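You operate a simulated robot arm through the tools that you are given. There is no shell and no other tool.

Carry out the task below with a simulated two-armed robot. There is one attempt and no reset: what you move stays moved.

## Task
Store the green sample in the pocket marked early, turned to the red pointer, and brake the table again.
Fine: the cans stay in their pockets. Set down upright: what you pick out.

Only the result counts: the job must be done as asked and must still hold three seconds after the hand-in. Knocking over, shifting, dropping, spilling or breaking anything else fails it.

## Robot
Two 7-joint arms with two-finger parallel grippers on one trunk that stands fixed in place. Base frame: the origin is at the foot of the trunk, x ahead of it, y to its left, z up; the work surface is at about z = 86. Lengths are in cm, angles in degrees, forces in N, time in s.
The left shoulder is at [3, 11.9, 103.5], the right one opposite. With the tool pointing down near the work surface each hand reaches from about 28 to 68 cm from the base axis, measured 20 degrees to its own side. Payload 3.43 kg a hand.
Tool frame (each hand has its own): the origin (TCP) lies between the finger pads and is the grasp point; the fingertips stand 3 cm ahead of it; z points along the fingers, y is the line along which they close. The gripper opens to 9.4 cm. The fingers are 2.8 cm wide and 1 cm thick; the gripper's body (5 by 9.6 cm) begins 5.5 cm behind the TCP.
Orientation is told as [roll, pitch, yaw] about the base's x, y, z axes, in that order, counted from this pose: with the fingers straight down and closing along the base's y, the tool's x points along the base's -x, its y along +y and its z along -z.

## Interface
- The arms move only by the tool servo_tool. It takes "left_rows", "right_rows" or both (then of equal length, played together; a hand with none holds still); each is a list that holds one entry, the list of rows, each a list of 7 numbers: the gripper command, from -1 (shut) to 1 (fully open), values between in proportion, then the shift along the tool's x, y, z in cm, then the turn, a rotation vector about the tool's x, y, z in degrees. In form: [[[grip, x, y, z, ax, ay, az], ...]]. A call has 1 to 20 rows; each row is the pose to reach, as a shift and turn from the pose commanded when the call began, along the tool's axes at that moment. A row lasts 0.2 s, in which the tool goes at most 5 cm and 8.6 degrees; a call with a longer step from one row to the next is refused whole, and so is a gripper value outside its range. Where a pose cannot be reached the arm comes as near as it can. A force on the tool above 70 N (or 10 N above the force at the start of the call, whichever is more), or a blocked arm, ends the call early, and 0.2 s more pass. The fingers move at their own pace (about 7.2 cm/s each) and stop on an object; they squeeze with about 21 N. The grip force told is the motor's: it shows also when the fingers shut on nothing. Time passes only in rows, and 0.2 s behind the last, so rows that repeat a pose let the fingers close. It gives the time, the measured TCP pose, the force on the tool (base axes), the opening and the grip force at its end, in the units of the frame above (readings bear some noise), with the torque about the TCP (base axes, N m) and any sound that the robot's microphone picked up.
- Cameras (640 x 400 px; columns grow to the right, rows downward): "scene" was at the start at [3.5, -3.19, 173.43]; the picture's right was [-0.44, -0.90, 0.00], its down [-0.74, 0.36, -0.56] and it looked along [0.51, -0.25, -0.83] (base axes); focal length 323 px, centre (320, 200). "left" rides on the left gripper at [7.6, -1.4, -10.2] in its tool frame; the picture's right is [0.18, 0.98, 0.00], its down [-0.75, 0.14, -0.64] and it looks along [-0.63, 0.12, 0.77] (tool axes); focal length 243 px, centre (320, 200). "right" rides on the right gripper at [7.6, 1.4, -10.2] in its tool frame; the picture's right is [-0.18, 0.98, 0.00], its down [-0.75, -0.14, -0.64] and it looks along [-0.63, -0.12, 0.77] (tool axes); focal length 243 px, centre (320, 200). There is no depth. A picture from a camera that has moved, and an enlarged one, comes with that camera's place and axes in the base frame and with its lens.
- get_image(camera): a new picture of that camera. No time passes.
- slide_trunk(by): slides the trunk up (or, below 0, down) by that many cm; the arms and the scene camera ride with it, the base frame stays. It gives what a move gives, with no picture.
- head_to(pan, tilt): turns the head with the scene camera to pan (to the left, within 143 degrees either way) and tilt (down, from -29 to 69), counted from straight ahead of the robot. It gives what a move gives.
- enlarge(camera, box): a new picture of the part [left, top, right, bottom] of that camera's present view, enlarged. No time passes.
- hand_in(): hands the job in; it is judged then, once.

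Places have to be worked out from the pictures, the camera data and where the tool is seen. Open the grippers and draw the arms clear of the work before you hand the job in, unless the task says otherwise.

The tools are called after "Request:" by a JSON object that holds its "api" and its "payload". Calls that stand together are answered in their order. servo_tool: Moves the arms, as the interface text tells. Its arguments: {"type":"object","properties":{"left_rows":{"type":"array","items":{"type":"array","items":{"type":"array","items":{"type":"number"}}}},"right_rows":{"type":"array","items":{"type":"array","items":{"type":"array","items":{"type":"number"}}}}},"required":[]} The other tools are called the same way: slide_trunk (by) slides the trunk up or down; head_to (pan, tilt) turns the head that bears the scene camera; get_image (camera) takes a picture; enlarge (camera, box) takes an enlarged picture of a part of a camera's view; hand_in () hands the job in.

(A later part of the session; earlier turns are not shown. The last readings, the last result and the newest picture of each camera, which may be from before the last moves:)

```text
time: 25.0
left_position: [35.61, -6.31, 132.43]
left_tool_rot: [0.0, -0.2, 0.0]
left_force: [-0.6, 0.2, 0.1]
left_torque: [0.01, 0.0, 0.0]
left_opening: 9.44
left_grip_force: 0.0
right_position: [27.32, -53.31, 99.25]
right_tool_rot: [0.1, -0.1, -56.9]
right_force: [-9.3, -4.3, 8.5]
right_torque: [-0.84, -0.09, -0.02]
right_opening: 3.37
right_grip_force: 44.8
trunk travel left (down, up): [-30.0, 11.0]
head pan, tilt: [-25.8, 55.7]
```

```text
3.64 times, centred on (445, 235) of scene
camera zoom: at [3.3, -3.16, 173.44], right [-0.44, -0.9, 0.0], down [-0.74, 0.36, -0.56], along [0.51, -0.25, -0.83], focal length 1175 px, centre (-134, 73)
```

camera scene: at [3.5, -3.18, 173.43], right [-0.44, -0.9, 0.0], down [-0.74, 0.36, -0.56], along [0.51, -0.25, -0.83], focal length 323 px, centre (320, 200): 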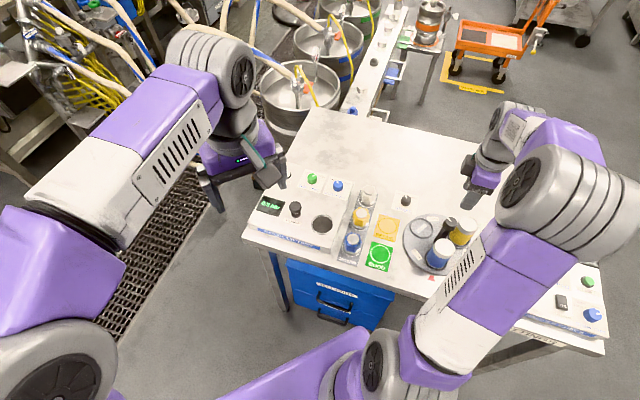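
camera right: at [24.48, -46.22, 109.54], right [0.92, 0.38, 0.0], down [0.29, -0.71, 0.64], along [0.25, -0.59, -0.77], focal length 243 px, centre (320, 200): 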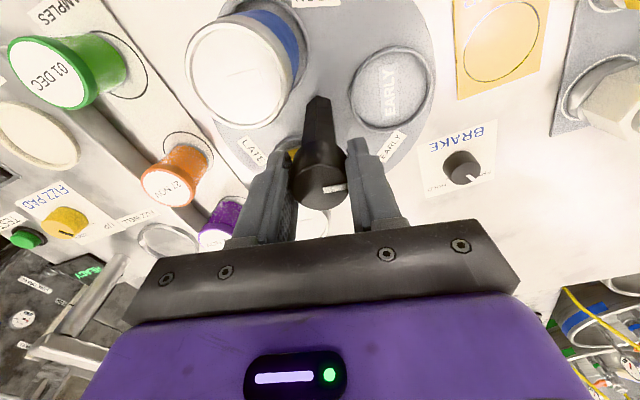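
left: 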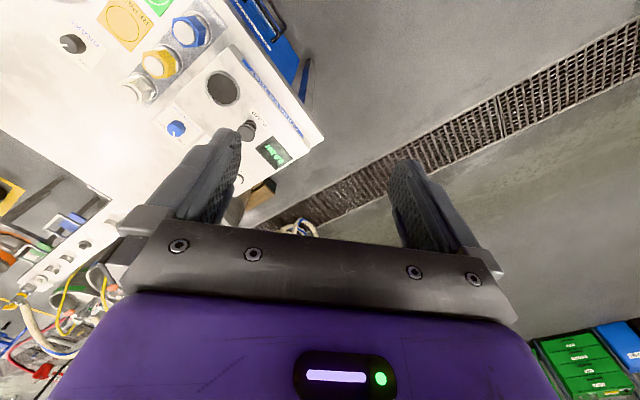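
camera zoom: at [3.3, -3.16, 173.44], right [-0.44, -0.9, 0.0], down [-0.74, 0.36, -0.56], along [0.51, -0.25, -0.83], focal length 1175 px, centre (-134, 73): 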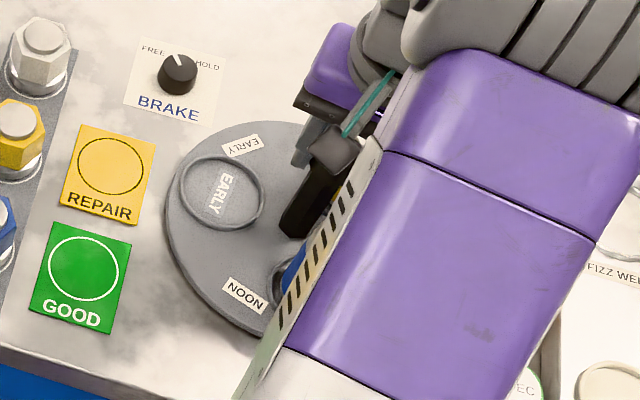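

The table turns with the knob and the cans ride along. I continue the remaining 100° smoothly.

Request:
{"api": "servo_tool", "payload": {"right_rows": [[[-1, 0, 0, 0, 0, 0, -3], [-1, 0, 0, 0, 0, 0, -8], [-1, 0, 0, 0, 0, 0, -14], [-1, 0, 0, 0, 0, 0, -21], [-1, 0, 0, 0, 0, 0, -28], [-1, 0, 0, 0, 0, 0, -35], [-1, 0, 0, 0, 0, 0, -42], [-1, 0, 0, 0, 0, 0, -49], [-1, 0, 0, 0, 0, 0, -56], [-1, 0, 0, 0, 0, 0, -63], [-1, 0, 0, 0, 0, 0, -70], [-1, 0, 0, 0, 0, 0, -77], [-1, 0, 0, 0, 0, 0, -83], [-1, 0, 0, 0, 0, 0, -88], [-1, 0, 0, 0, 0, 0, -92], [-1, 0, 0, 0, 0, 0, -95], [-1, 0, 0, 0, 0, 0, -97.5], [-1, 0, 0, 0, 0, 0, -99], [-1, 0, 0, 0, 0, 0, -100]]]}}

Request:
{"api": "get_image", "payload": {"camera": "right"}}

Request:
{"api": "get_image", "payload": {"camera": "scene"}}

Request:
{"api": "enlarge", "payload": {"camera": "scene", "box": [390, 180, 500, 290]}}

```text
time: 29.0
left_position: [35.74, -6.42, 132.33]
left_tool_rot: [0.1, -0.1, 0.0]
left_force: [0.5, 0.5, -0.5]
left_torque: [0.03, -0.02, -0.01]
left_opening: 9.39
left_grip_force: 0.0
right_position: [27.31, -53.56, 99.13]
right_tool_rot: [-0.2, 0.0, 43.0]
right_force: [-5.1, -20.9, 14.5]
right_torque: [-0.91, 0.43, -0.04]
right_opening: 3.39
right_grip_force: 45.2
trunk travel left (down, up): [-30.0, 11.0]
head pan, tilt: [-25.8, 55.7]
```

```text
taken
camera right: at [20.86, -57.7, 109.52], right [-0.54, 0.84, 0.0], down [0.65, 0.41, 0.64], along [0.54, 0.34, -0.77], focal length 243 px, centre (320, 200)
```

right: 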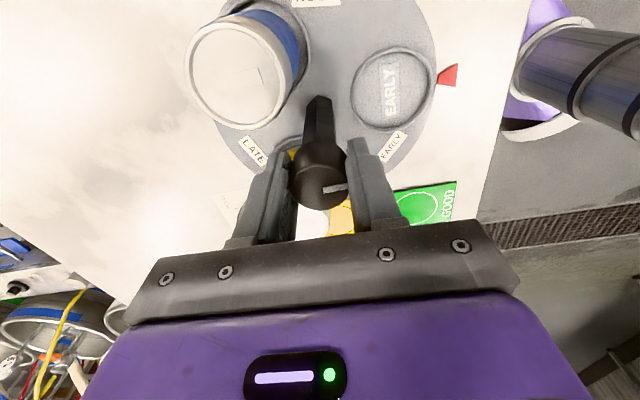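

```text
taken
camera scene: at [3.35, -3.39, 173.43], right [-0.44, -0.9, 0.0], down [-0.74, 0.36, -0.56], along [0.51, -0.24, -0.83], focal length 323 px, centre (320, 200)
```

scene: 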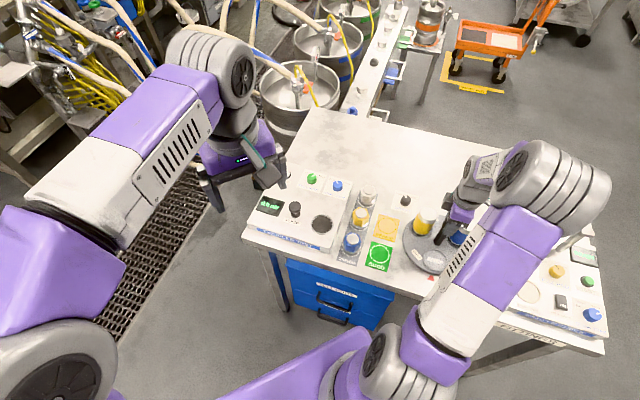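

```text
3.64 times, centred on (445, 235) of scene
camera zoom: at [3.35, -3.39, 173.43], right [-0.44, -0.9, 0.0], down [-0.74, 0.36, -0.56], along [0.51, -0.24, -0.83], focal length 1175 px, centre (-134, 73)
```

zoom: 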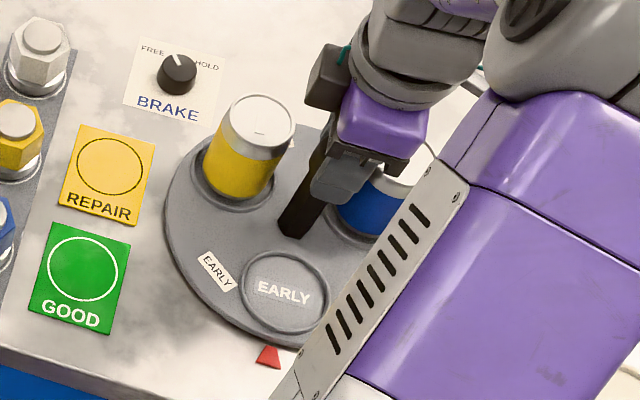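

EARLY is now by the pointer. I enlarge to measure the alignment accurately.

Request:
{"api": "enlarge", "payload": {"camera": "right", "box": [290, 20, 490, 160]}}

Request:
{"api": "enlarge", "payload": {"camera": "scene", "box": [420, 235, 480, 285]}}

```text
2.86 times, centred on (390, 90) of right
camera zoom: at [20.86, -57.7, 109.52], right [-0.54, 0.84, 0.0], down [0.65, 0.41, 0.64], along [0.54, 0.34, -0.77], focal length 693 px, centre (120, 514)
```

zoom: 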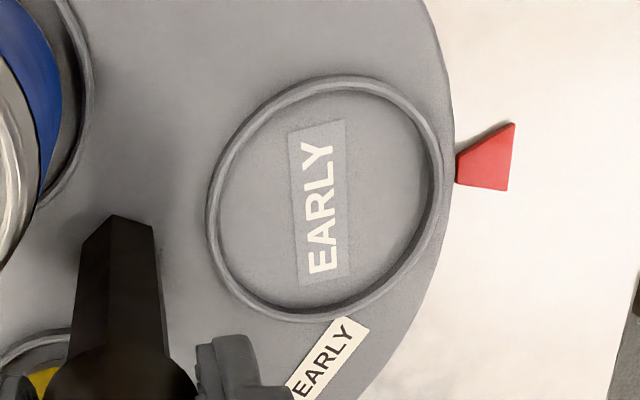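

```text
8.00 times, centred on (450, 260) of scene
camera zoom: at [3.35, -3.39, 173.43], right [-0.44, -0.9, 0.0], down [-0.74, 0.36, -0.56], along [0.51, -0.24, -0.83], focal length 2584 px, centre (-720, -280)
```

zoom: 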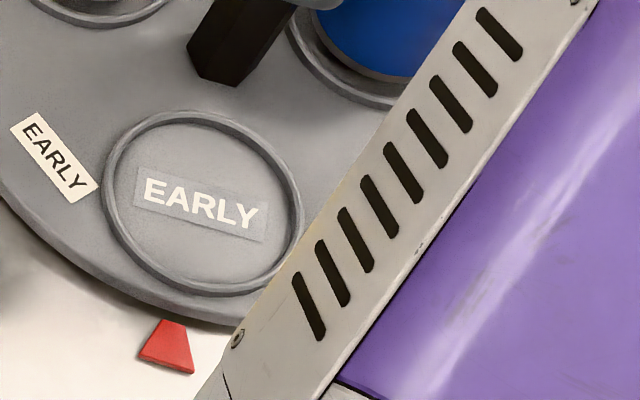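

EARLY is aligned within a few degrees. I release the knob, lift straight up, and take pictures to measure the alignment without the hand in the way.

Request:
{"api": "servo_tool", "payload": {"right_rows": [[[-0.4, 0, 0, 0, 0, 0, 0], [0.0, 0, 0, 0, 0, 0, 0], [0.0, 0, 0, 0, 0, 0, 0], [0.0, 0, 0, -2, 0, 0, 0], [0.0, 0, 0, -5, 0, 0, 0], [0.0, 0, 0, -9, 0, 0, 0], [0.0, 0, 0, -13, 0, 0, 0], [0.0, 0, 0, -14, 0, 0, 0]]]}}

Request:
{"api": "enlarge", "payload": {"camera": "right", "box": [210, 0, 450, 180]}}

Request:
{"api": "enlarge", "payload": {"camera": "scene", "box": [390, 200, 490, 290]}}

```text
time: 30.8
left_position: [35.87, -6.25, 132.22]
left_tool_rot: [0.0, 0.0, -0.1]
left_force: [0.2, -0.4, 0.3]
left_torque: [-0.02, -0.02, -0.01]
left_opening: 9.41
left_grip_force: 0.2
right_position: [27.2, -53.39, 113.06]
right_tool_rot: [0.0, 0.0, 43.0]
right_force: [0.8, 0.0, -0.6]
right_torque: [0.0, 0.02, 0.01]
right_opening: 4.7
right_grip_force: 0.1
trunk travel left (down, up): [-30.0, 11.0]
head pan, tilt: [-25.8, 55.7]
```

```text
2.22 times, centred on (330, 90) of right
camera zoom: at [20.88, -57.56, 123.48], right [-0.54, 0.84, 0.0], down [0.65, 0.41, 0.64], along [0.54, 0.34, -0.77], focal length 539 px, centre (298, 444)
```

zoom: 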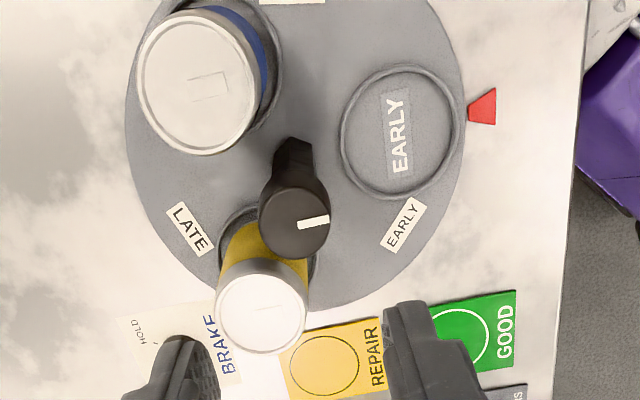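

```text
4.44 times, centred on (440, 245) of scene
camera zoom: at [3.52, -3.2, 173.43], right [-0.44, -0.9, 0.0], down [-0.74, 0.36, -0.56], along [0.51, -0.25, -0.83], focal length 1436 px, centre (-213, 0)
```

zoom: 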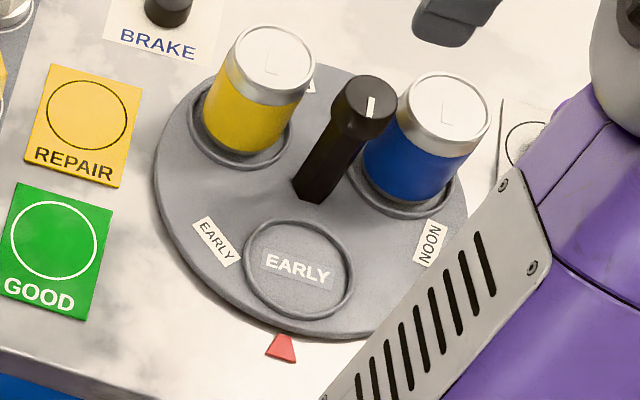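

Two independent views put EARLY and the pointer both at ~135° from the table's centre (within about 1°), so the turn is right. Now I move over to the brake knob at height, testing the hand's turn down to yaw -113 so that the braking turn (-45 → -113) keeps the wrist camera away from the yellow can.

Request:
{"api": "servo_tool", "payload": {"right_rows": [[[0.0, -1.2, -1.13, 0, 0, 0, 7.8], [0.0, -2.4, -2.26, 0, 0, 0, 15.6], [0.0, -3.6, -3.39, 0, 0, 0, 23.4], [0.0, -4.8, -4.52, 0, 0, 0, 31.2], [0.0, -6.0, -5.65, 0, 0, 0, 39], [0.0, -7.2, -6.78, 0, 0, 0, 46.8], [0.0, -8.4, -7.91, 0, 0, 0, 54.6], [0.0, -9.6, -9.04, 0, 0, 0, 62.4], [0.0, -10.8, -10.2, 0, 0, 0, 70.2], [0.0, -11.96, -11.29, 0, 0, 0, 78], [0.0, -11.96, -11.29, 0, 0, 0, 85.8], [0.0, -11.96, -11.29, 0, 0, 0, 93.6], [0.0, -11.96, -11.29, 0, 0, 0, 101.4], [0.0, -11.96, -11.29, 0, 0, 0, 109.2], [0.0, -11.96, -11.29, 0, 0, 0, 117], [0.0, -11.96, -11.29, 0, 0, 0, 124.8], [0.0, -11.96, -11.29, 0, 0, 0, 132.6], [0.0, -11.96, -11.29, 0, 0, 0, 140.4], [0.0, -11.96, -11.29, 0, 0, 0, 148.2], [0.0, -11.96, -11.29, 0, 0, 0, 156]]]}}

Request:
{"api": "get_image", "payload": {"camera": "right"}}

Request:
{"api": "get_image", "payload": {"camera": "scene"}}

```text
time: 35.0
left_position: [35.81, -6.22, 132.29]
left_tool_rot: [0.0, 0.0, 0.1]
left_force: [0.6, -0.3, -0.2]
left_torque: [-0.02, -0.01, 0.01]
left_opening: 9.4
left_grip_force: 0.0
right_position: [43.67, -53.45, 113.03]
right_tool_rot: [0.0, 0.0, -113.2]
right_force: [-0.7, 0.3, -0.3]
right_torque: [-0.02, -0.02, -0.02]
right_opening: 4.72
right_grip_force: 0.1
trunk travel left (down, up): [-30.0, 11.0]
head pan, tilt: [-25.8, 55.7]
```

```text
taken
camera right: at [48.21, -46.94, 123.45], right [0.83, -0.55, 0.0], down [-0.43, -0.64, 0.64], along [-0.36, -0.53, -0.77], focal length 243 px, centre (320, 200)
```

right: 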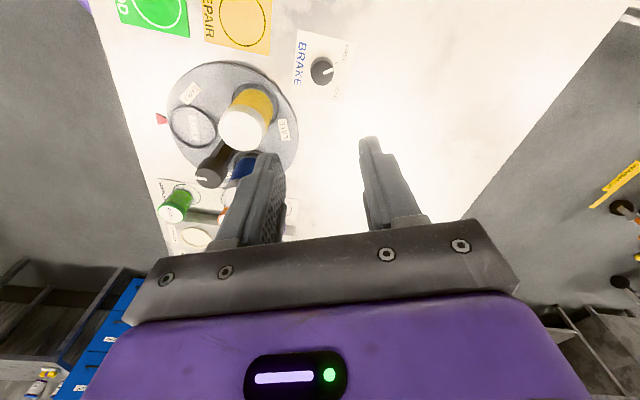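

```text
taken
camera scene: at [3.51, -3.18, 173.43], right [-0.44, -0.9, 0.0], down [-0.74, 0.36, -0.56], along [0.51, -0.25, -0.83], focal length 323 px, centre (320, 200)
```

scene: 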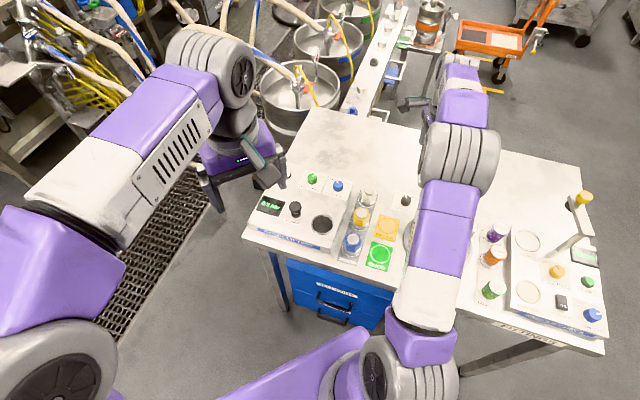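

Yaw -113 is reachable there. I turn back to yaw -45 above the knob and descend to z≈95.5 for an alignment check.

Request:
{"api": "servo_tool", "payload": {"right_rows": [[[0.0, 0, 0, 0, 0, 0, -7.6], [0.0, 0, 0, 0, 0, 0, -15.2], [0.0, 0, 0, 0, 0, 0, -22.8], [0.0, 0, 0, 0, 0, 0, -30.4], [0.0, 0, 0, 0, 0, 0, -38], [0.0, 0, 0, 0, 0, 0, -45.6], [0.0, 0, 0, 0, 0, 0, -53.2], [0.0, 0, 0, 0, 0, 0, -60.8], [0.0, 0, 0, 0, 0, 0, -68], [0.0, 0, 0, 4, 0, 0, -68], [0.0, 0, 0, 8, 0, 0, -68], [0.0, 0, 0, 12, 0, 0, -68], [0.0, 0, 0, 15.5, 0, 0, -68], [0.0, 0, 0, 17.5, 0, 0, -68], [0.0, 0, 0, 17.5, 0, 0, -68]]]}}

Request:
{"api": "get_image", "payload": {"camera": "right"}}

Request:
{"api": "enlarge", "payload": {"camera": "right", "box": [240, 60, 400, 180]}}

```text
time: 38.2
left_position: [35.67, -6.25, 132.27]
left_tool_rot: [-0.1, 0.1, 0.0]
left_force: [-0.1, -0.3, 0.7]
left_torque: [0.01, 0.01, 0.0]
left_opening: 9.39
left_grip_force: 0.1
right_position: [43.78, -53.35, 95.19]
right_tool_rot: [0.1, 0.0, -45.0]
right_force: [0.1, 0.1, -0.9]
right_torque: [-0.01, 0.02, -0.01]
right_opening: 4.7
right_grip_force: 0.1
trunk travel left (down, up): [-30.0, 11.0]
head pan, tilt: [-25.8, 55.7]
```

```text
taken
camera right: at [39.44, -46.99, 105.69], right [0.82, 0.57, 0.0], down [0.43, -0.63, 0.64], along [0.36, -0.53, -0.77], focal length 243 px, centre (320, 200)
```

right: 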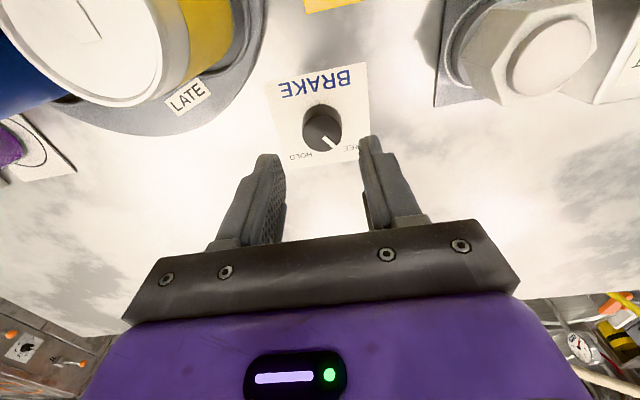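

```text
3.33 times, centred on (320, 120) of right
camera zoom: at [39.44, -46.99, 105.69], right [0.82, 0.57, 0.0], down [0.43, -0.63, 0.64], along [0.36, -0.53, -0.77], focal length 809 px, centre (320, 467)
```

zoom: 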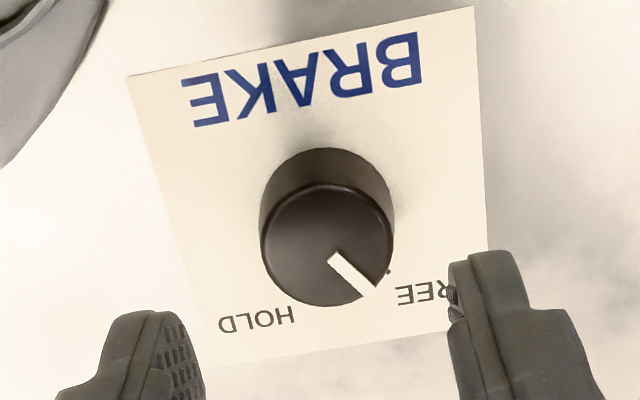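

The line is on the FREE tick, and the knob is about 0.15 cm right of the finger centre. I descend and grip it.

Request:
{"api": "servo_tool", "payload": {"right_rows": [[[0.0, -0.08, 0.15, 2, 0, 0, 0], [0.0, -0.08, 0.15, 4, 0, 0, 0], [0.0, -0.08, 0.15, 5.9, 0, 0, 0], [-0.4, -0.08, 0.15, 5.9, 0, 0, 0], [-1, -0.08, 0.15, 5.9, 0, 0, 0], [-1, -0.08, 0.15, 5.9, 0, 0, 0], [-1, -0.08, 0.15, 5.9, 0, 0, 0]]]}}

Request:
{"api": "get_image", "payload": {"camera": "right"}}

```text
time: 39.8
left_position: [35.75, -6.37, 132.34]
left_tool_rot: [0.0, 0.1, 0.0]
left_force: [0.5, -0.4, -0.2]
left_torque: [0.01, 0.01, 0.01]
left_opening: 9.39
left_grip_force: 0.1
right_position: [43.81, -53.27, 89.64]
right_tool_rot: [0.0, 0.0, -45.0]
right_force: [-8.8, -7.6, -2.8]
right_torque: [-0.47, 0.27, -0.12]
right_opening: 3.16
right_grip_force: 45.1
trunk travel left (down, up): [-30.0, 11.0]
head pan, tilt: [-25.8, 55.7]
```

```text
taken
camera right: at [39.6, -46.97, 100.06], right [0.83, 0.56, 0.0], down [0.43, -0.63, 0.64], along [0.36, -0.53, -0.77], focal length 243 px, centre (320, 200)
```

right: 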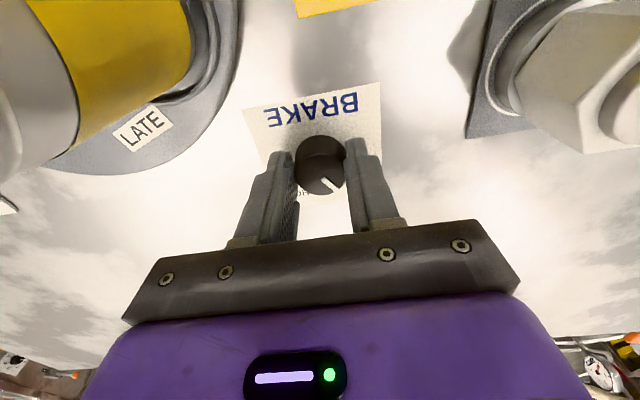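

Gripped. I turn the knob 68° clockwise back to HOLD.

Request:
{"api": "servo_tool", "payload": {"right_rows": [[[-1, 0, -0.08, 0, 0, 0, 6], [-1, 0, -0.08, 0, 0, 0, 13], [-1, 0, -0.08, 0, 0, 0, 20], [-1, 0, -0.08, 0, 0, 0, 27], [-1, 0, -0.08, 0, 0, 0, 34], [-1, 0, -0.08, 0, 0, 0, 41], [-1, 0, -0.08, 0, 0, 0, 48], [-1, 0, -0.08, 0, 0, 0, 55], [-1, 0, -0.08, 0, 0, 0, 62], [-1, 0, -0.08, 0, 0, 0, 68], [-1, 0, -0.08, 0, 0, 0, 68]]]}}

Request:
{"api": "servo_tool", "payload": {"right_rows": [[[0.0, 0, 0, 0, 0, 0, 0], [0.0, 0, 0, 0, 0, 0, 0], [0.0, 0, 0, 0, 0, 0, 0], [0.0, 0, 0, -3, 0, 0, 0], [0.0, 0, 0, -6, 0, 0, 0]]]}}

Request:
{"api": "get_image", "payload": {"camera": "right"}}

Request:
{"api": "enlarge", "payload": {"camera": "right", "box": [240, 60, 400, 180]}}

```text
time: 42.2
left_position: [35.9, -6.28, 132.32]
left_tool_rot: [0.0, 0.1, 0.0]
left_force: [1.1, -0.3, -0.5]
left_torque: [0.02, 0.03, -0.02]
left_opening: 9.42
left_grip_force: 0.1
right_position: [44.18, -53.31, 89.67]
right_tool_rot: [0.0, 0.1, -112.9]
right_force: [5.3, 6.9, -6.5]
right_torque: [0.94, -0.48, -0.05]
right_opening: 3.17
right_grip_force: 44.5
trunk travel left (down, up): [-30.0, 11.0]
head pan, tilt: [-25.8, 55.7]
```

```text
time: 43.4
left_position: [35.6, -6.35, 132.35]
left_tool_rot: [0.1, 0.1, 0.0]
left_force: [-0.6, 0.3, -0.1]
left_torque: [0.0, -0.01, -0.03]
left_opening: 9.39
left_grip_force: 0.0
right_position: [43.93, -53.51, 95.93]
right_tool_rot: [0.0, -0.1, -112.9]
right_force: [0.2, 0.2, 0.1]
right_torque: [-0.01, -0.01, 0.03]
right_opening: 4.72
right_grip_force: 0.0
trunk travel left (down, up): [-30.0, 11.0]
head pan, tilt: [-25.8, 55.7]
```

```text
taken
camera right: at [48.47, -47.0, 106.28], right [0.83, -0.55, 0.0], down [-0.42, -0.64, 0.64], along [-0.35, -0.53, -0.77], focal length 243 px, centre (320, 200)
```

right: 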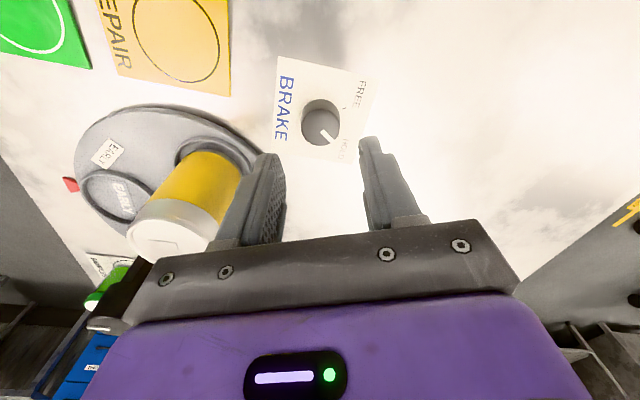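

```text
3.33 times, centred on (320, 120) of right
camera zoom: at [48.47, -47.0, 106.28], right [0.83, -0.55, 0.0], down [-0.42, -0.64, 0.64], along [-0.35, -0.53, -0.77], focal length 809 px, centre (320, 467)
```

zoom: 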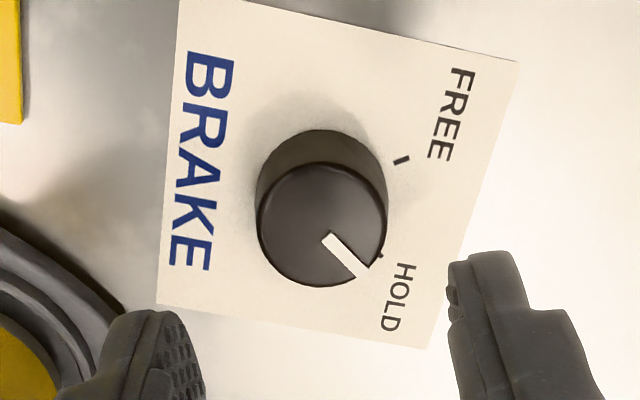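

The line stands on the HOLD tick again, so the table is braked. Next I lift and travel over to the green sample with the hand turned to yaw -45, opening the fingers on the way.

Request:
{"api": "servo_tool", "payload": {"right_rows": [[[0.0, 0, 0, -4.5, 0, 0, 0], [0.0, 0, 0, -9, 0, 0, 0], [0.0, 0, 0, -13.5, 0, 0, 0], [0.0, 0, 0, -17, 0, 0, 0], [0.0, -1.62, -3.06, -17, 0, 0, -6.8], [0.0, -3.25, -6.12, -17, 0, 0, -13.6], [0.0, -4.87, -9.18, -17, 0, 0, -20.4], [0.0, -6.5, -12.24, -17, 0, 0, -27.2], [0.0, -8.12, -15.3, -17, 0, 0, -34], [0.0, -9.74, -18.36, -17, 0, 0, -40.8], [0.0, -11.37, -21.42, -17, 0, 0, -47.6], [0.2, -13.0, -24.48, -17, 0, 0, -54.4], [0.4, -14.62, -27.54, -17, 0, 0, -61.2], [0.6, -16.24, -30.6, -17, 0, 0, -68], [0.6, -16.24, -30.6, -15, 0, 0, -68], [0.6, -16.24, -30.6, -13, 0, 0, -68]]]}}

Request:
{"api": "get_image", "payload": {"camera": "right"}}

Request:
{"api": "get_image", "payload": {"camera": "scene"}}

Request:
{"api": "enlarge", "payload": {"camera": "right", "box": [220, 20, 420, 190]}}

```text
time: 46.8
left_position: [35.77, -6.26, 132.32]
left_tool_rot: [0.0, 0.0, 0.0]
left_force: [0.4, -0.7, 0.1]
left_torque: [0.04, 0.02, -0.04]
left_opening: 9.41
left_grip_force: 0.1
right_position: [9.35, -56.42, 108.79]
right_tool_rot: [0.0, -0.1, -44.9]
right_force: [0.0, 0.9, 0.0]
right_torque: [0.04, -0.01, 0.0]
right_opening: 7.53
right_grip_force: 0.0
trunk travel left (down, up): [-30.0, 11.0]
head pan, tilt: [-25.8, 55.7]
```

```text
taken
camera right: at [5.16, -50.11, 119.18], right [0.82, 0.57, 0.0], down [0.43, -0.63, 0.64], along [0.36, -0.53, -0.77], focal length 243 px, centre (320, 200)
```

right: 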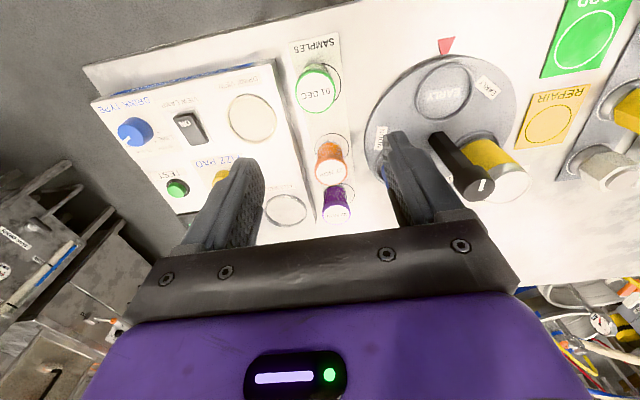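

```text
taken
camera scene: at [3.47, -3.21, 173.43], right [-0.44, -0.9, 0.0], down [-0.74, 0.36, -0.56], along [0.51, -0.25, -0.83], focal length 323 px, centre (320, 200)
```

scene: 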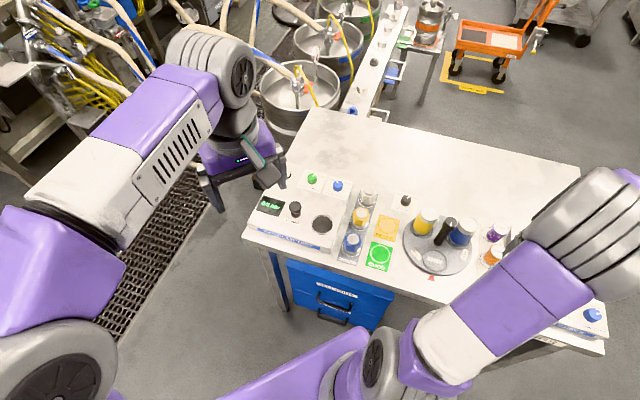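

```text
2.35 times, centred on (320, 105) of right
camera zoom: at [5.16, -50.11, 119.18], right [0.82, 0.57, 0.0], down [0.43, -0.63, 0.64], along [0.36, -0.53, -0.77], focal length 571 px, centre (320, 424)
```

zoom: 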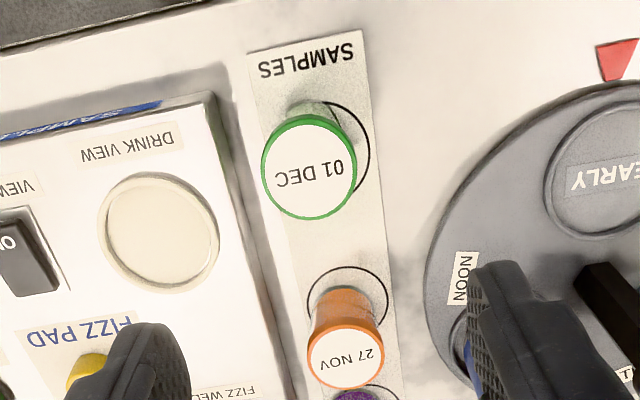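

The jar's lid (about 4.4 cm wide, top z≈91.4) is at about [9.0, -56.8], only ~1.6 cm from the check unit's side. I turn the hand to yaw 20 so the fingers clear both the unit and the orange sample, centre it, and look again.

Request:
{"api": "servo_tool", "payload": {"right_rows": [[[0.5, 0.05, -0.2, 0, 0, 0, -7], [0.4, 0.05, -0.5, 0, 0, 0, -14], [0.4, 0.05, -0.5, 0, 0, 0, -21], [0.4, 0.05, -0.5, 0, 0, 0, -28], [0.4, 0.05, -0.5, 0, 0, 0, -35], [0.4, 0.05, -0.5, 0, 0, 0, -42], [0.4, 0.05, -0.5, 0, 0, 0, -49], [0.4, 0.05, -0.5, 0, 0, 0, -57], [0.4, 0.05, -0.5, 0, 0, 0, -65], [0.4, 0.05, -0.5, 4, 0, 0, -65], [0.4, 0.05, -0.5, 7, 0, 0, -65], [0.4, 0.05, -0.5, 7, 0, 0, -65]]]}}

Request:
{"api": "get_image", "payload": {"camera": "right"}}

Request:
{"api": "enlarge", "payload": {"camera": "right", "box": [220, 40, 420, 190]}}

Request:
{"api": "enlarge", "payload": {"camera": "scene", "box": [390, 190, 520, 300]}}

```text
time: 49.4
left_position: [35.81, -6.19, 132.38]
left_tool_rot: [-0.1, 0.1, 0.0]
left_force: [0.5, 1.0, 1.0]
left_torque: [0.06, -0.04, 0.02]
left_opening: 9.41
left_grip_force: 0.0
right_position: [8.98, -56.82, 101.52]
right_tool_rot: [0.0, 0.0, 20.1]
right_force: [-0.2, -0.5, 0.3]
right_torque: [-0.03, 0.01, -0.02]
right_opening: 6.56
right_grip_force: 0.2
trunk travel left (down, up): [-30.0, 11.0]
head pan, tilt: [-25.8, 55.7]
```

```text
taken
camera right: at [1.5, -58.02, 111.92], right [-0.16, 0.99, 0.0], down [0.76, 0.13, 0.64], along [0.63, 0.11, -0.77], focal length 243 px, centre (320, 200)
```

right: 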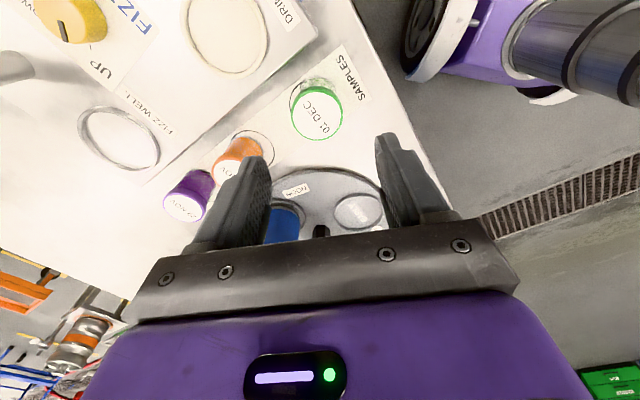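

```text
2.67 times, centred on (320, 115) of right
camera zoom: at [1.5, -58.02, 111.92], right [-0.16, 0.99, 0.0], down [0.76, 0.13, 0.64], along [0.63, 0.11, -0.77], focal length 647 px, centre (320, 427)
```

zoom: 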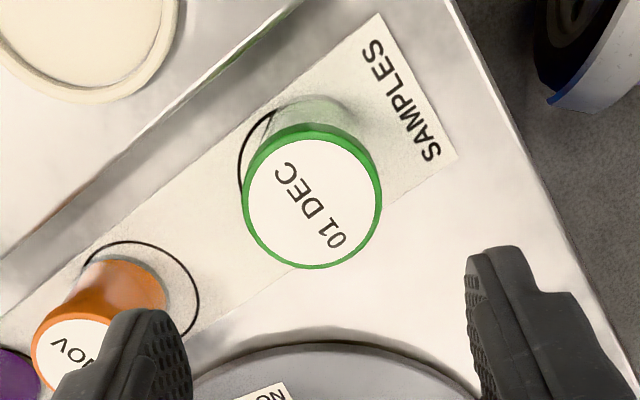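

```text
3.64 times, centred on (455, 245) of scene
camera zoom: at [3.51, -3.16, 173.43], right [-0.44, -0.9, 0.0], down [-0.74, 0.36, -0.56], along [0.51, -0.25, -0.83], focal length 1175 px, centre (-171, 36)
```

zoom: 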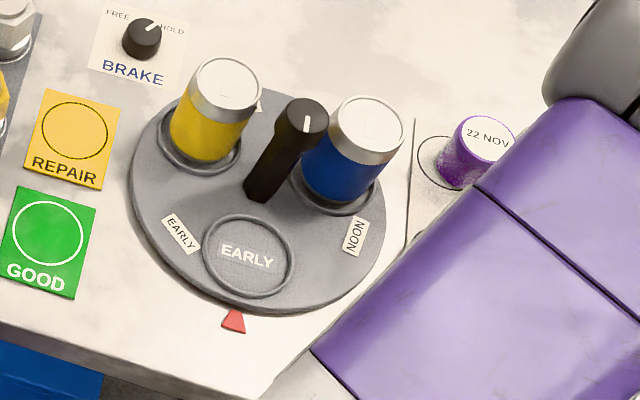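

The table picture confirms EARLY at the pointer and the brake line at HOLD. The jar is ~0.2 cm off the finger centre; I correct, go half way down and check once more.

Request:
{"api": "servo_tool", "payload": {"right_rows": [[[0.4, 0.2, -0.2, 2.5, 0, 0, 0], [0.4, 0.2, -0.2, 5, 0, 0, 0], [0.4, 0.2, -0.2, 6.2, 0, 0, 0], [0.4, 0.2, -0.2, 6.2, 0, 0, 0]]]}}

Request:
{"api": "get_image", "payload": {"camera": "right"}}

Request:
{"api": "enlarge", "payload": {"camera": "right", "box": [220, 60, 420, 210]}}

```text
time: 50.4
left_position: [35.84, -6.22, 132.43]
left_tool_rot: [0.1, 0.0, -0.1]
left_force: [1.1, 0.2, 0.6]
left_torque: [0.0, 0.0, 0.04]
left_opening: 9.39
left_grip_force: 0.0
right_position: [8.96, -56.97, 95.34]
right_tool_rot: [0.0, 0.0, 20.0]
right_force: [0.2, 0.0, 0.1]
right_torque: [0.05, -0.02, -0.03]
right_opening: 6.57
right_grip_force: 0.0
trunk travel left (down, up): [-30.0, 11.0]
head pan, tilt: [-25.8, 55.7]
```

```text
taken
camera right: at [1.5, -58.28, 105.66], right [-0.16, 0.99, 0.0], down [0.76, 0.13, 0.64], along [0.63, 0.11, -0.77], focal length 243 px, centre (320, 200)
```

right: 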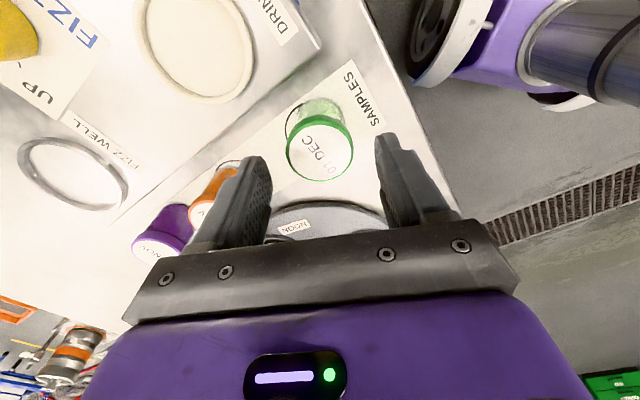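

```text
2.67 times, centred on (320, 135) of right
camera zoom: at [1.5, -58.28, 105.66], right [-0.16, 0.99, 0.0], down [0.76, 0.13, 0.64], along [0.63, 0.11, -0.77], focal length 647 px, centre (320, 373)
```

zoom: 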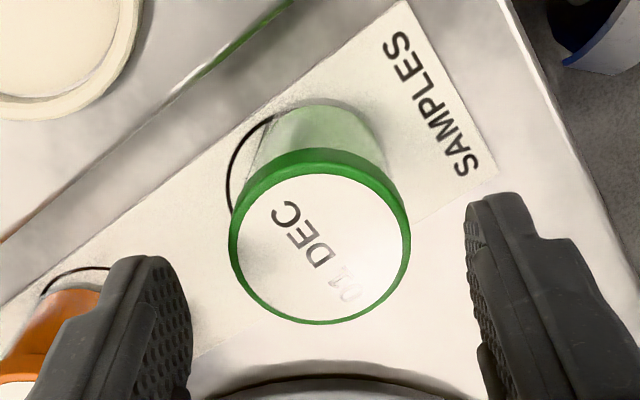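

The jar is centred between the fingers. I go down so that the pad centres meet the lid, and close gently.

Request:
{"api": "servo_tool", "payload": {"right_rows": [[[0.4, -0.12, 0, 1.6, 0, 0, 0], [0.4, -0.12, 0, 3.2, 0, 0, 0], [0.4, -0.12, 0, 4.6, 0, 0, 0], [0.1, -0.12, 0, 4.6, 0, 0, 0], [-0.1, -0.12, 0, 4.6, 0, 0, 0], [-0.4, -0.12, 0, 4.6, 0, 0, 0], [-1, -0.12, 0, 4.6, 0, 0, 0], [-1, -0.12, 0, 4.6, 0, 0, 0]]]}}

Request:
{"api": "get_image", "payload": {"camera": "right"}}

```text
time: 52.2
left_position: [35.81, -6.35, 132.36]
left_tool_rot: [-0.1, -0.1, 0.0]
left_force: [0.5, 0.3, -0.4]
left_torque: [-0.03, -0.03, -0.03]
left_opening: 9.39
left_grip_force: 0.0
right_position: [9.02, -57.06, 90.73]
right_tool_rot: [0.0, 0.0, 19.9]
right_force: [-0.2, 0.0, -0.2]
right_torque: [0.03, -0.01, -0.01]
right_opening: 4.29
right_grip_force: 20.7
trunk travel left (down, up): [-30.0, 11.0]
head pan, tilt: [-25.8, 55.7]
```

```text
taken
camera right: at [1.57, -58.33, 101.14], right [-0.16, 0.99, 0.0], down [0.76, 0.13, 0.64], along [0.63, 0.11, -0.77], focal length 243 px, centre (320, 200)
```

right: 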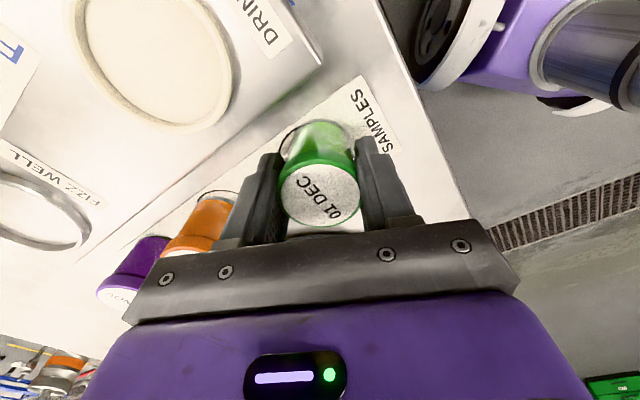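

The jar is held (4.3 cm). I lift it straight up well above the cans, then carry it over the EARLY pocket while turning the hand to yaw -45 so the gripper body keeps clear of the post.

Request:
{"api": "servo_tool", "payload": {"right_rows": [[[-1, 0, 0, -1, 0, 0, 0], [-1, 0, 0, -3, 0, 0, 0], [-1, 0, 0, -6, 0, 0, 0], [-1, 0, 0, -9.5, 0, 0, 0], [-1, 0, 0, -12.3, 0, 0, 0], [-1, -1.77, 0.28, -12.3, 0, 0, 7.2], [-1, -3.54, 0.56, -12.3, 0, 0, 14.4], [-1, -5.31, 0.84, -12.3, 0, 0, 21.6], [-1, -7.08, 1.12, -12.3, 0, 0, 28.8], [-1, -8.85, 1.4, -12.3, 0, 0, 36], [-1, -10.6, 1.67, -12.3, 0, 0, 43.2], [-1, -12.4, 1.95, -12.3, 0, 0, 50.4], [-1, -14.2, 2.23, -12.3, 0, 0, 57.7], [-1, -15.92, 2.51, -12.3, 0, 0, 65], [-1, -15.92, 2.51, -12.3, 0, 0, 65], [-1, -15.92, 2.51, -12.3, 0, 0, 65]]]}}

Request:
{"api": "get_image", "payload": {"camera": "right"}}

Request:
{"api": "enlarge", "payload": {"camera": "right", "box": [220, 0, 420, 200]}}

Request:
{"api": "enlarge", "payload": {"camera": "scene", "box": [390, 190, 520, 300]}}

```text
time: 55.6
left_position: [35.83, -6.24, 132.27]
left_tool_rot: [0.0, 0.0, 0.1]
left_force: [-0.1, 0.0, -0.7]
left_torque: [0.0, -0.01, 0.0]
left_opening: 9.38
left_grip_force: 0.1
right_position: [23.04, -48.92, 103.33]
right_tool_rot: [0.0, 0.1, -45.0]
right_force: [-0.2, -0.2, 0.4]
right_torque: [0.01, 0.01, 0.03]
right_opening: 0.0
right_grip_force: 21.2
trunk travel left (down, up): [-30.0, 11.0]
head pan, tilt: [-25.8, 55.7]
```

```text
taken
camera right: at [18.82, -42.61, 113.61], right [0.83, 0.56, 0.0], down [0.43, -0.63, 0.64], along [0.36, -0.53, -0.77], focal length 243 px, centre (320, 200)
```

right: 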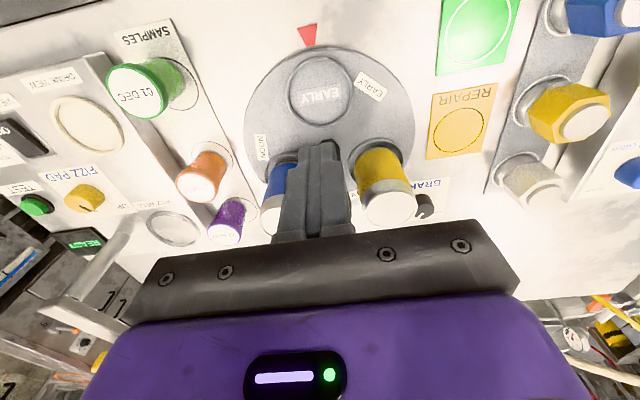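

```text
2.00 times, centred on (320, 100) of right
camera zoom: at [18.82, -42.61, 113.61], right [0.83, 0.56, 0.0], down [0.43, -0.63, 0.64], along [0.36, -0.53, -0.77], focal length 485 px, centre (320, 400)
```

zoom: 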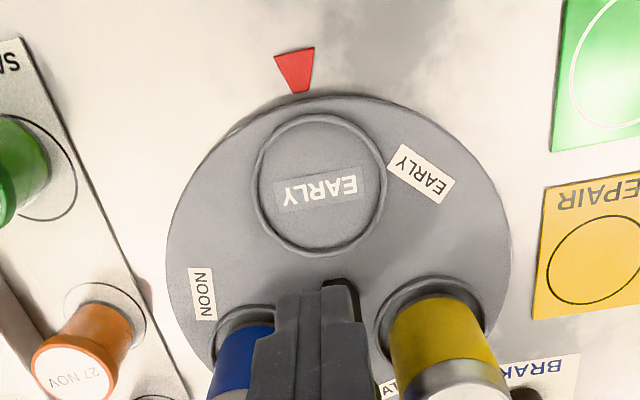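

```text
3.64 times, centred on (455, 245) of scene
camera zoom: at [3.52, -3.18, 173.43], right [-0.44, -0.9, 0.0], down [-0.74, 0.36, -0.56], along [0.51, -0.25, -0.83], focal length 1175 px, centre (-171, 36)
```

zoom: 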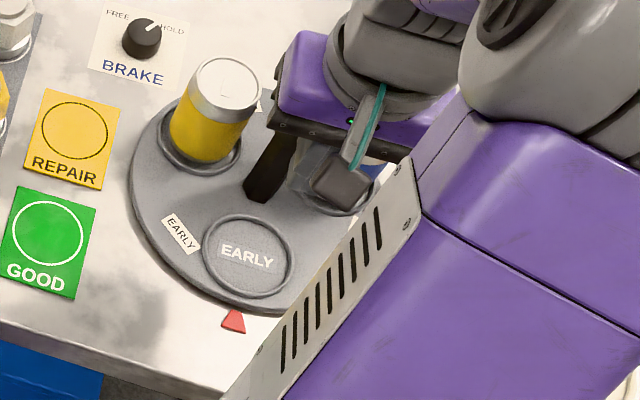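

The fingers are shut on nothing: the jar slipped out and still stands on the sample plate. I look at it closely from here before trying again.

Request:
{"api": "enlarge", "payload": {"camera": "right", "box": [90, 30, 250, 150]}}

Request:
{"api": "enlarge", "payload": {"camera": "right", "box": [150, 120, 270, 250]}}

Request:
{"api": "get_image", "payload": {"camera": "scene"}}

```text
3.33 times, centred on (170, 90) of right
camera zoom: at [18.82, -42.61, 113.61], right [0.83, 0.56, 0.0], down [0.43, -0.63, 0.64], along [0.36, -0.53, -0.77], focal length 809 px, centre (820, 567)
```

zoom: 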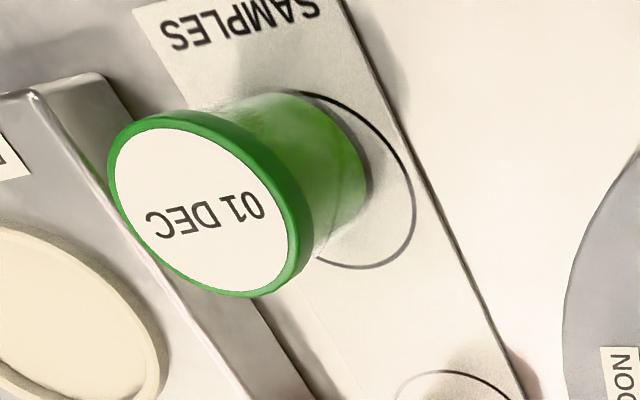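

```text
3.08 times, centred on (210, 185) of right
camera zoom: at [18.82, -42.61, 113.61], right [0.83, 0.56, 0.0], down [0.43, -0.63, 0.64], along [0.36, -0.53, -0.77], focal length 746 px, centre (658, 246)
```

zoom: 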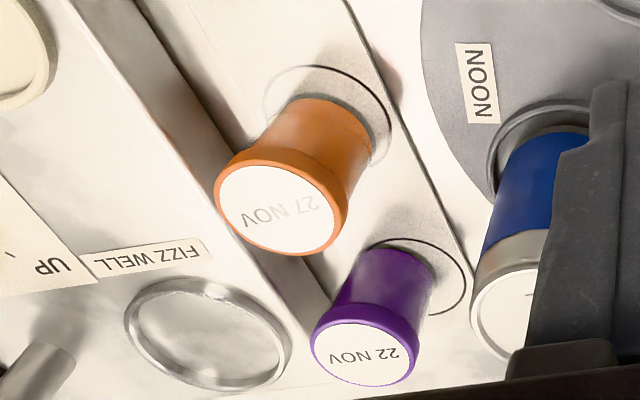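

```text
taken
camera scene: at [3.52, -3.18, 173.43], right [-0.44, -0.9, 0.0], down [-0.74, 0.36, -0.56], along [0.51, -0.25, -0.83], focal length 323 px, centre (320, 200)
```

scene: 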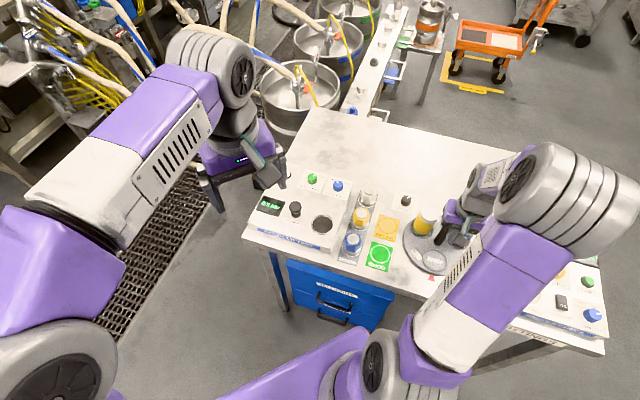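

The jar still stands upright where it was: its thin lid (4.4 cm, z≈90.4–91.2) overhangs a narrower body (~3.8 cm). I go back above it with the fingers open to try again more slowly.

Request:
{"api": "servo_tool", "payload": {"right_rows": [[[-0.5, 0, 0, 0, 0, 0, 0], [0.0, 0.5, -1.7, 0, 0, 0, -7.2], [0.4, 1.0, -3.4, 0, 0, 0, -14.4], [0.4, 1.5, -5.1, 0, 0, 0, -21.6], [0.4, 2.0, -6.9, 0, 0, 0, -28.8], [0.4, 2.5, -8.6, 0, 0, 0, -36], [0.4, 3.0, -10.3, 0, 0, 0, -43.2], [0.4, 3.5, -12, 0, 0, 0, -50.4], [0.4, 4.0, -13.7, 0, 0, 0, -57.7], [0.4, 4.48, -15.46, 0, 0, 0, -65], [0.4, 4.48, -15.46, 3.5, 0, 0, -65], [0.4, 4.48, -15.46, 7, 0, 0, -65], [0.4, 4.48, -15.46, 7, 0, 0, -65]]]}}

Request:
{"api": "get_image", "payload": {"camera": "right"}}

Request:
{"api": "enlarge", "payload": {"camera": "right", "box": [220, 60, 420, 210]}}

```text
time: 58.4
left_position: [35.92, -6.26, 132.35]
left_tool_rot: [0.0, 0.0, 0.0]
left_force: [0.5, 0.3, 0.1]
left_torque: [-0.02, 0.02, -0.02]
left_opening: 9.37
left_grip_force: 0.1
right_position: [9.04, -57.16, 96.17]
right_tool_rot: [0.0, 0.0, 20.2]
right_force: [-0.3, 0.7, -0.6]
right_torque: [-0.02, -0.01, -0.05]
right_opening: 6.59
right_grip_force: 0.1
trunk travel left (down, up): [-30.0, 11.0]
head pan, tilt: [-25.8, 55.7]
```

```text
taken
camera right: at [1.55, -58.34, 106.57], right [-0.16, 0.99, 0.0], down [0.76, 0.13, 0.64], along [0.63, 0.1, -0.77], focal length 243 px, centre (320, 200)
```

right: 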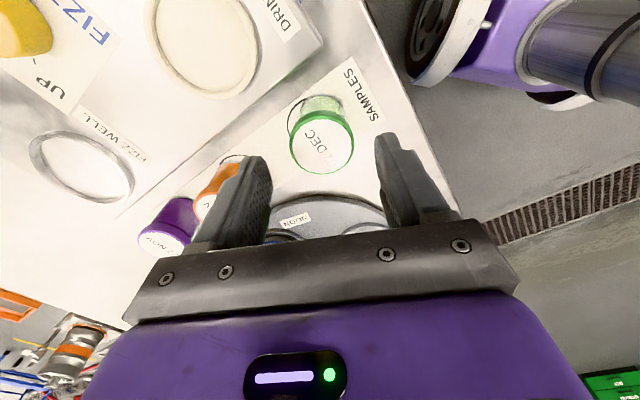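

```text
2.67 times, centred on (320, 135) of right
camera zoom: at [1.55, -58.34, 106.57], right [-0.16, 0.99, 0.0], down [0.76, 0.13, 0.64], along [0.63, 0.1, -0.77], focal length 647 px, centre (320, 373)
```

zoom: 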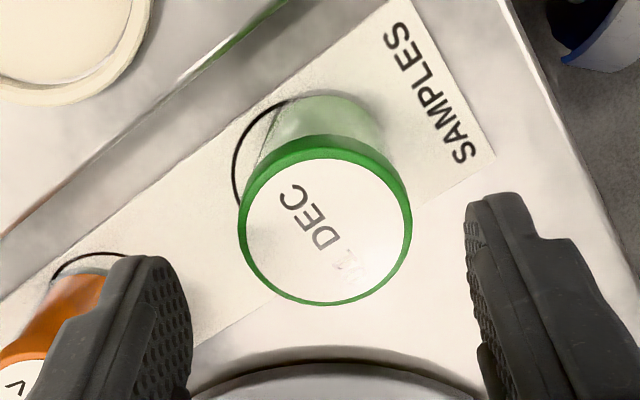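

The jar is well centred. This time I grip with the pads a little lower, hold for a second, then lift only 0.6 cm very slowly to see whether it comes along.

Request:
{"api": "servo_tool", "payload": {"right_rows": [[[0.4, -0.1, 0.12, 2, 0, 0, 0], [0.4, -0.1, 0.12, 4, 0, 0, 0], [0.4, -0.1, 0.12, 5.9, 0, 0, 0], [0.1, -0.1, 0.12, 5.9, 0, 0, 0], [-0.2, -0.1, 0.12, 5.9, 0, 0, 0], [-1, -0.1, 0.12, 5.9, 0, 0, 0], [-1, -0.1, 0.12, 5.9, 0, 0, 0], [-1, -0.1, 0.12, 5.9, 0, 0, 0], [-1, -0.1, 0.12, 5.9, 0, 0, 0], [-1, -0.1, 0.12, 5.9, 0, 0, 0]]]}}

Request:
{"api": "enlarge", "payload": {"camera": "right", "box": [220, 90, 420, 240]}}

Request:
{"api": "servo_tool", "payload": {"right_rows": [[[-1, 0, 0, -0.1, 0, 0, 0], [-1, 0, 0, -0.2, 0, 0, 0], [-1, 0, 0, -0.3, 0, 0, 0], [-1, 0, 0, -0.4, 0, 0, 0], [-1, 0, 0, -0.5, 0, 0, 0], [-1, 0, 0, -0.6, 0, 0, 0]]]}}

Request:
{"api": "enlarge", "payload": {"camera": "right", "box": [220, 90, 420, 240]}}

```text
time: 60.6
left_position: [35.73, -6.28, 132.23]
left_tool_rot: [0.0, 0.0, 0.0]
left_force: [0.0, -0.9, 0.4]
left_torque: [-0.02, -0.02, 0.05]
left_opening: 9.39
left_grip_force: 0.0
right_position: [9.01, -56.96, 90.28]
right_tool_rot: [0.1, 0.0, 20.0]
right_force: [0.2, -0.2, 0.5]
right_torque: [0.0, 0.0, 0.0]
right_opening: 4.31
right_grip_force: 21.0
trunk travel left (down, up): [-30.0, 11.0]
head pan, tilt: [-25.8, 55.7]
```

```text
2.67 times, centred on (320, 165) of right
camera zoom: at [1.56, -58.14, 100.72], right [-0.16, 0.99, 0.0], down [0.76, 0.13, 0.64], along [0.63, 0.11, -0.77], focal length 647 px, centre (320, 293)
```

zoom: 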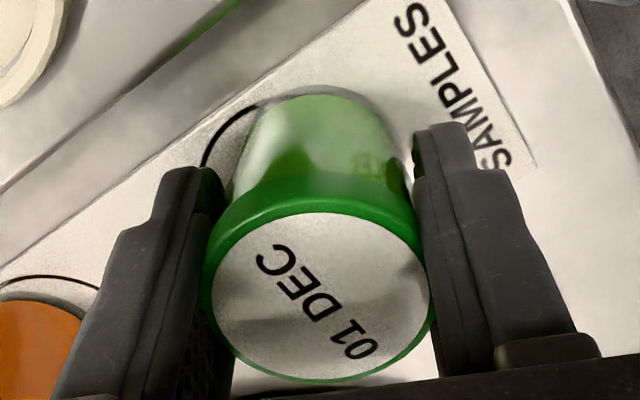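

```text
time: 62.0
left_position: [35.75, -6.29, 132.3]
left_tool_rot: [0.0, 0.0, 0.0]
left_force: [-0.1, -0.3, 0.5]
left_torque: [0.02, -0.01, -0.03]
left_opening: 9.4
left_grip_force: 0.0
right_position: [8.99, -56.73, 90.94]
right_tool_rot: [0.0, -0.1, 20.1]
right_force: [0.4, -0.1, -0.2]
right_torque: [0.05, -0.02, 0.02]
right_opening: 4.31
right_grip_force: 21.2
trunk travel left (down, up): [-30.0, 11.0]
head pan, tilt: [-25.8, 55.7]
```

```text
2.67 times, centred on (320, 165) of right
camera zoom: at [1.66, -57.94, 101.29], right [-0.16, 0.99, 0.0], down [0.76, 0.12, 0.64], along [0.63, 0.11, -0.77], focal length 647 px, centre (320, 293)
```

zoom: 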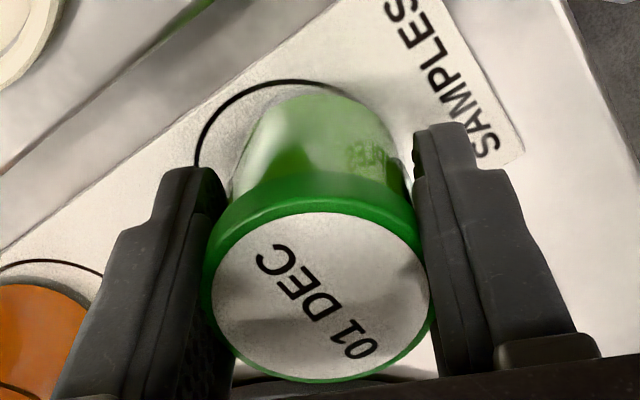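

The jar now moves with the fingers (its circle on the plate is uncovered). I continue to lift slowly and check again.

Request:
{"api": "servo_tool", "payload": {"right_rows": [[[-1, 0, 0, -0.2, 0, 0, 0], [-1, 0, 0, -0.5, 0, 0, 0], [-1, 0, 0, -0.8, 0, 0, 0], [-1, 0, 0, -1.1, 0, 0, 0], [-1, 0, 0, -1.4, 0, 0, 0], [-1, 0, 0, -1.7, 0, 0, 0], [-1, 0, 0, -2.0, 0, 0, 0], [-1, 0, 0, -2.2, 0, 0, 0], [-1, 0, 0, -2.3, 0, 0, 0]]]}}

Request:
{"api": "enlarge", "payload": {"camera": "right", "box": [220, 90, 420, 240]}}

```text
time: 64.0
left_position: [35.79, -6.25, 132.41]
left_tool_rot: [-0.1, 0.1, 0.0]
left_force: [-0.3, 0.3, -0.9]
left_torque: [0.0, -0.03, 0.0]
left_opening: 9.4
left_grip_force: 0.0
right_position: [9.14, -56.64, 93.14]
right_tool_rot: [0.0, 0.0, 20.0]
right_force: [-0.1, 0.2, -0.2]
right_torque: [0.05, -0.04, -0.01]
right_opening: 4.33
right_grip_force: 21.3
trunk travel left (down, up): [-30.0, 11.0]
head pan, tilt: [-25.8, 55.7]
```

```text
2.67 times, centred on (320, 165) of right
camera zoom: at [1.57, -58.05, 103.53], right [-0.16, 0.99, 0.0], down [0.76, 0.12, 0.64], along [0.63, 0.11, -0.77], focal length 647 px, centre (320, 293)
```

zoom: 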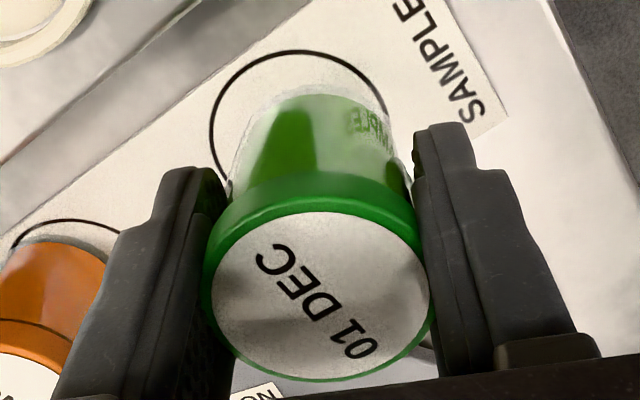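

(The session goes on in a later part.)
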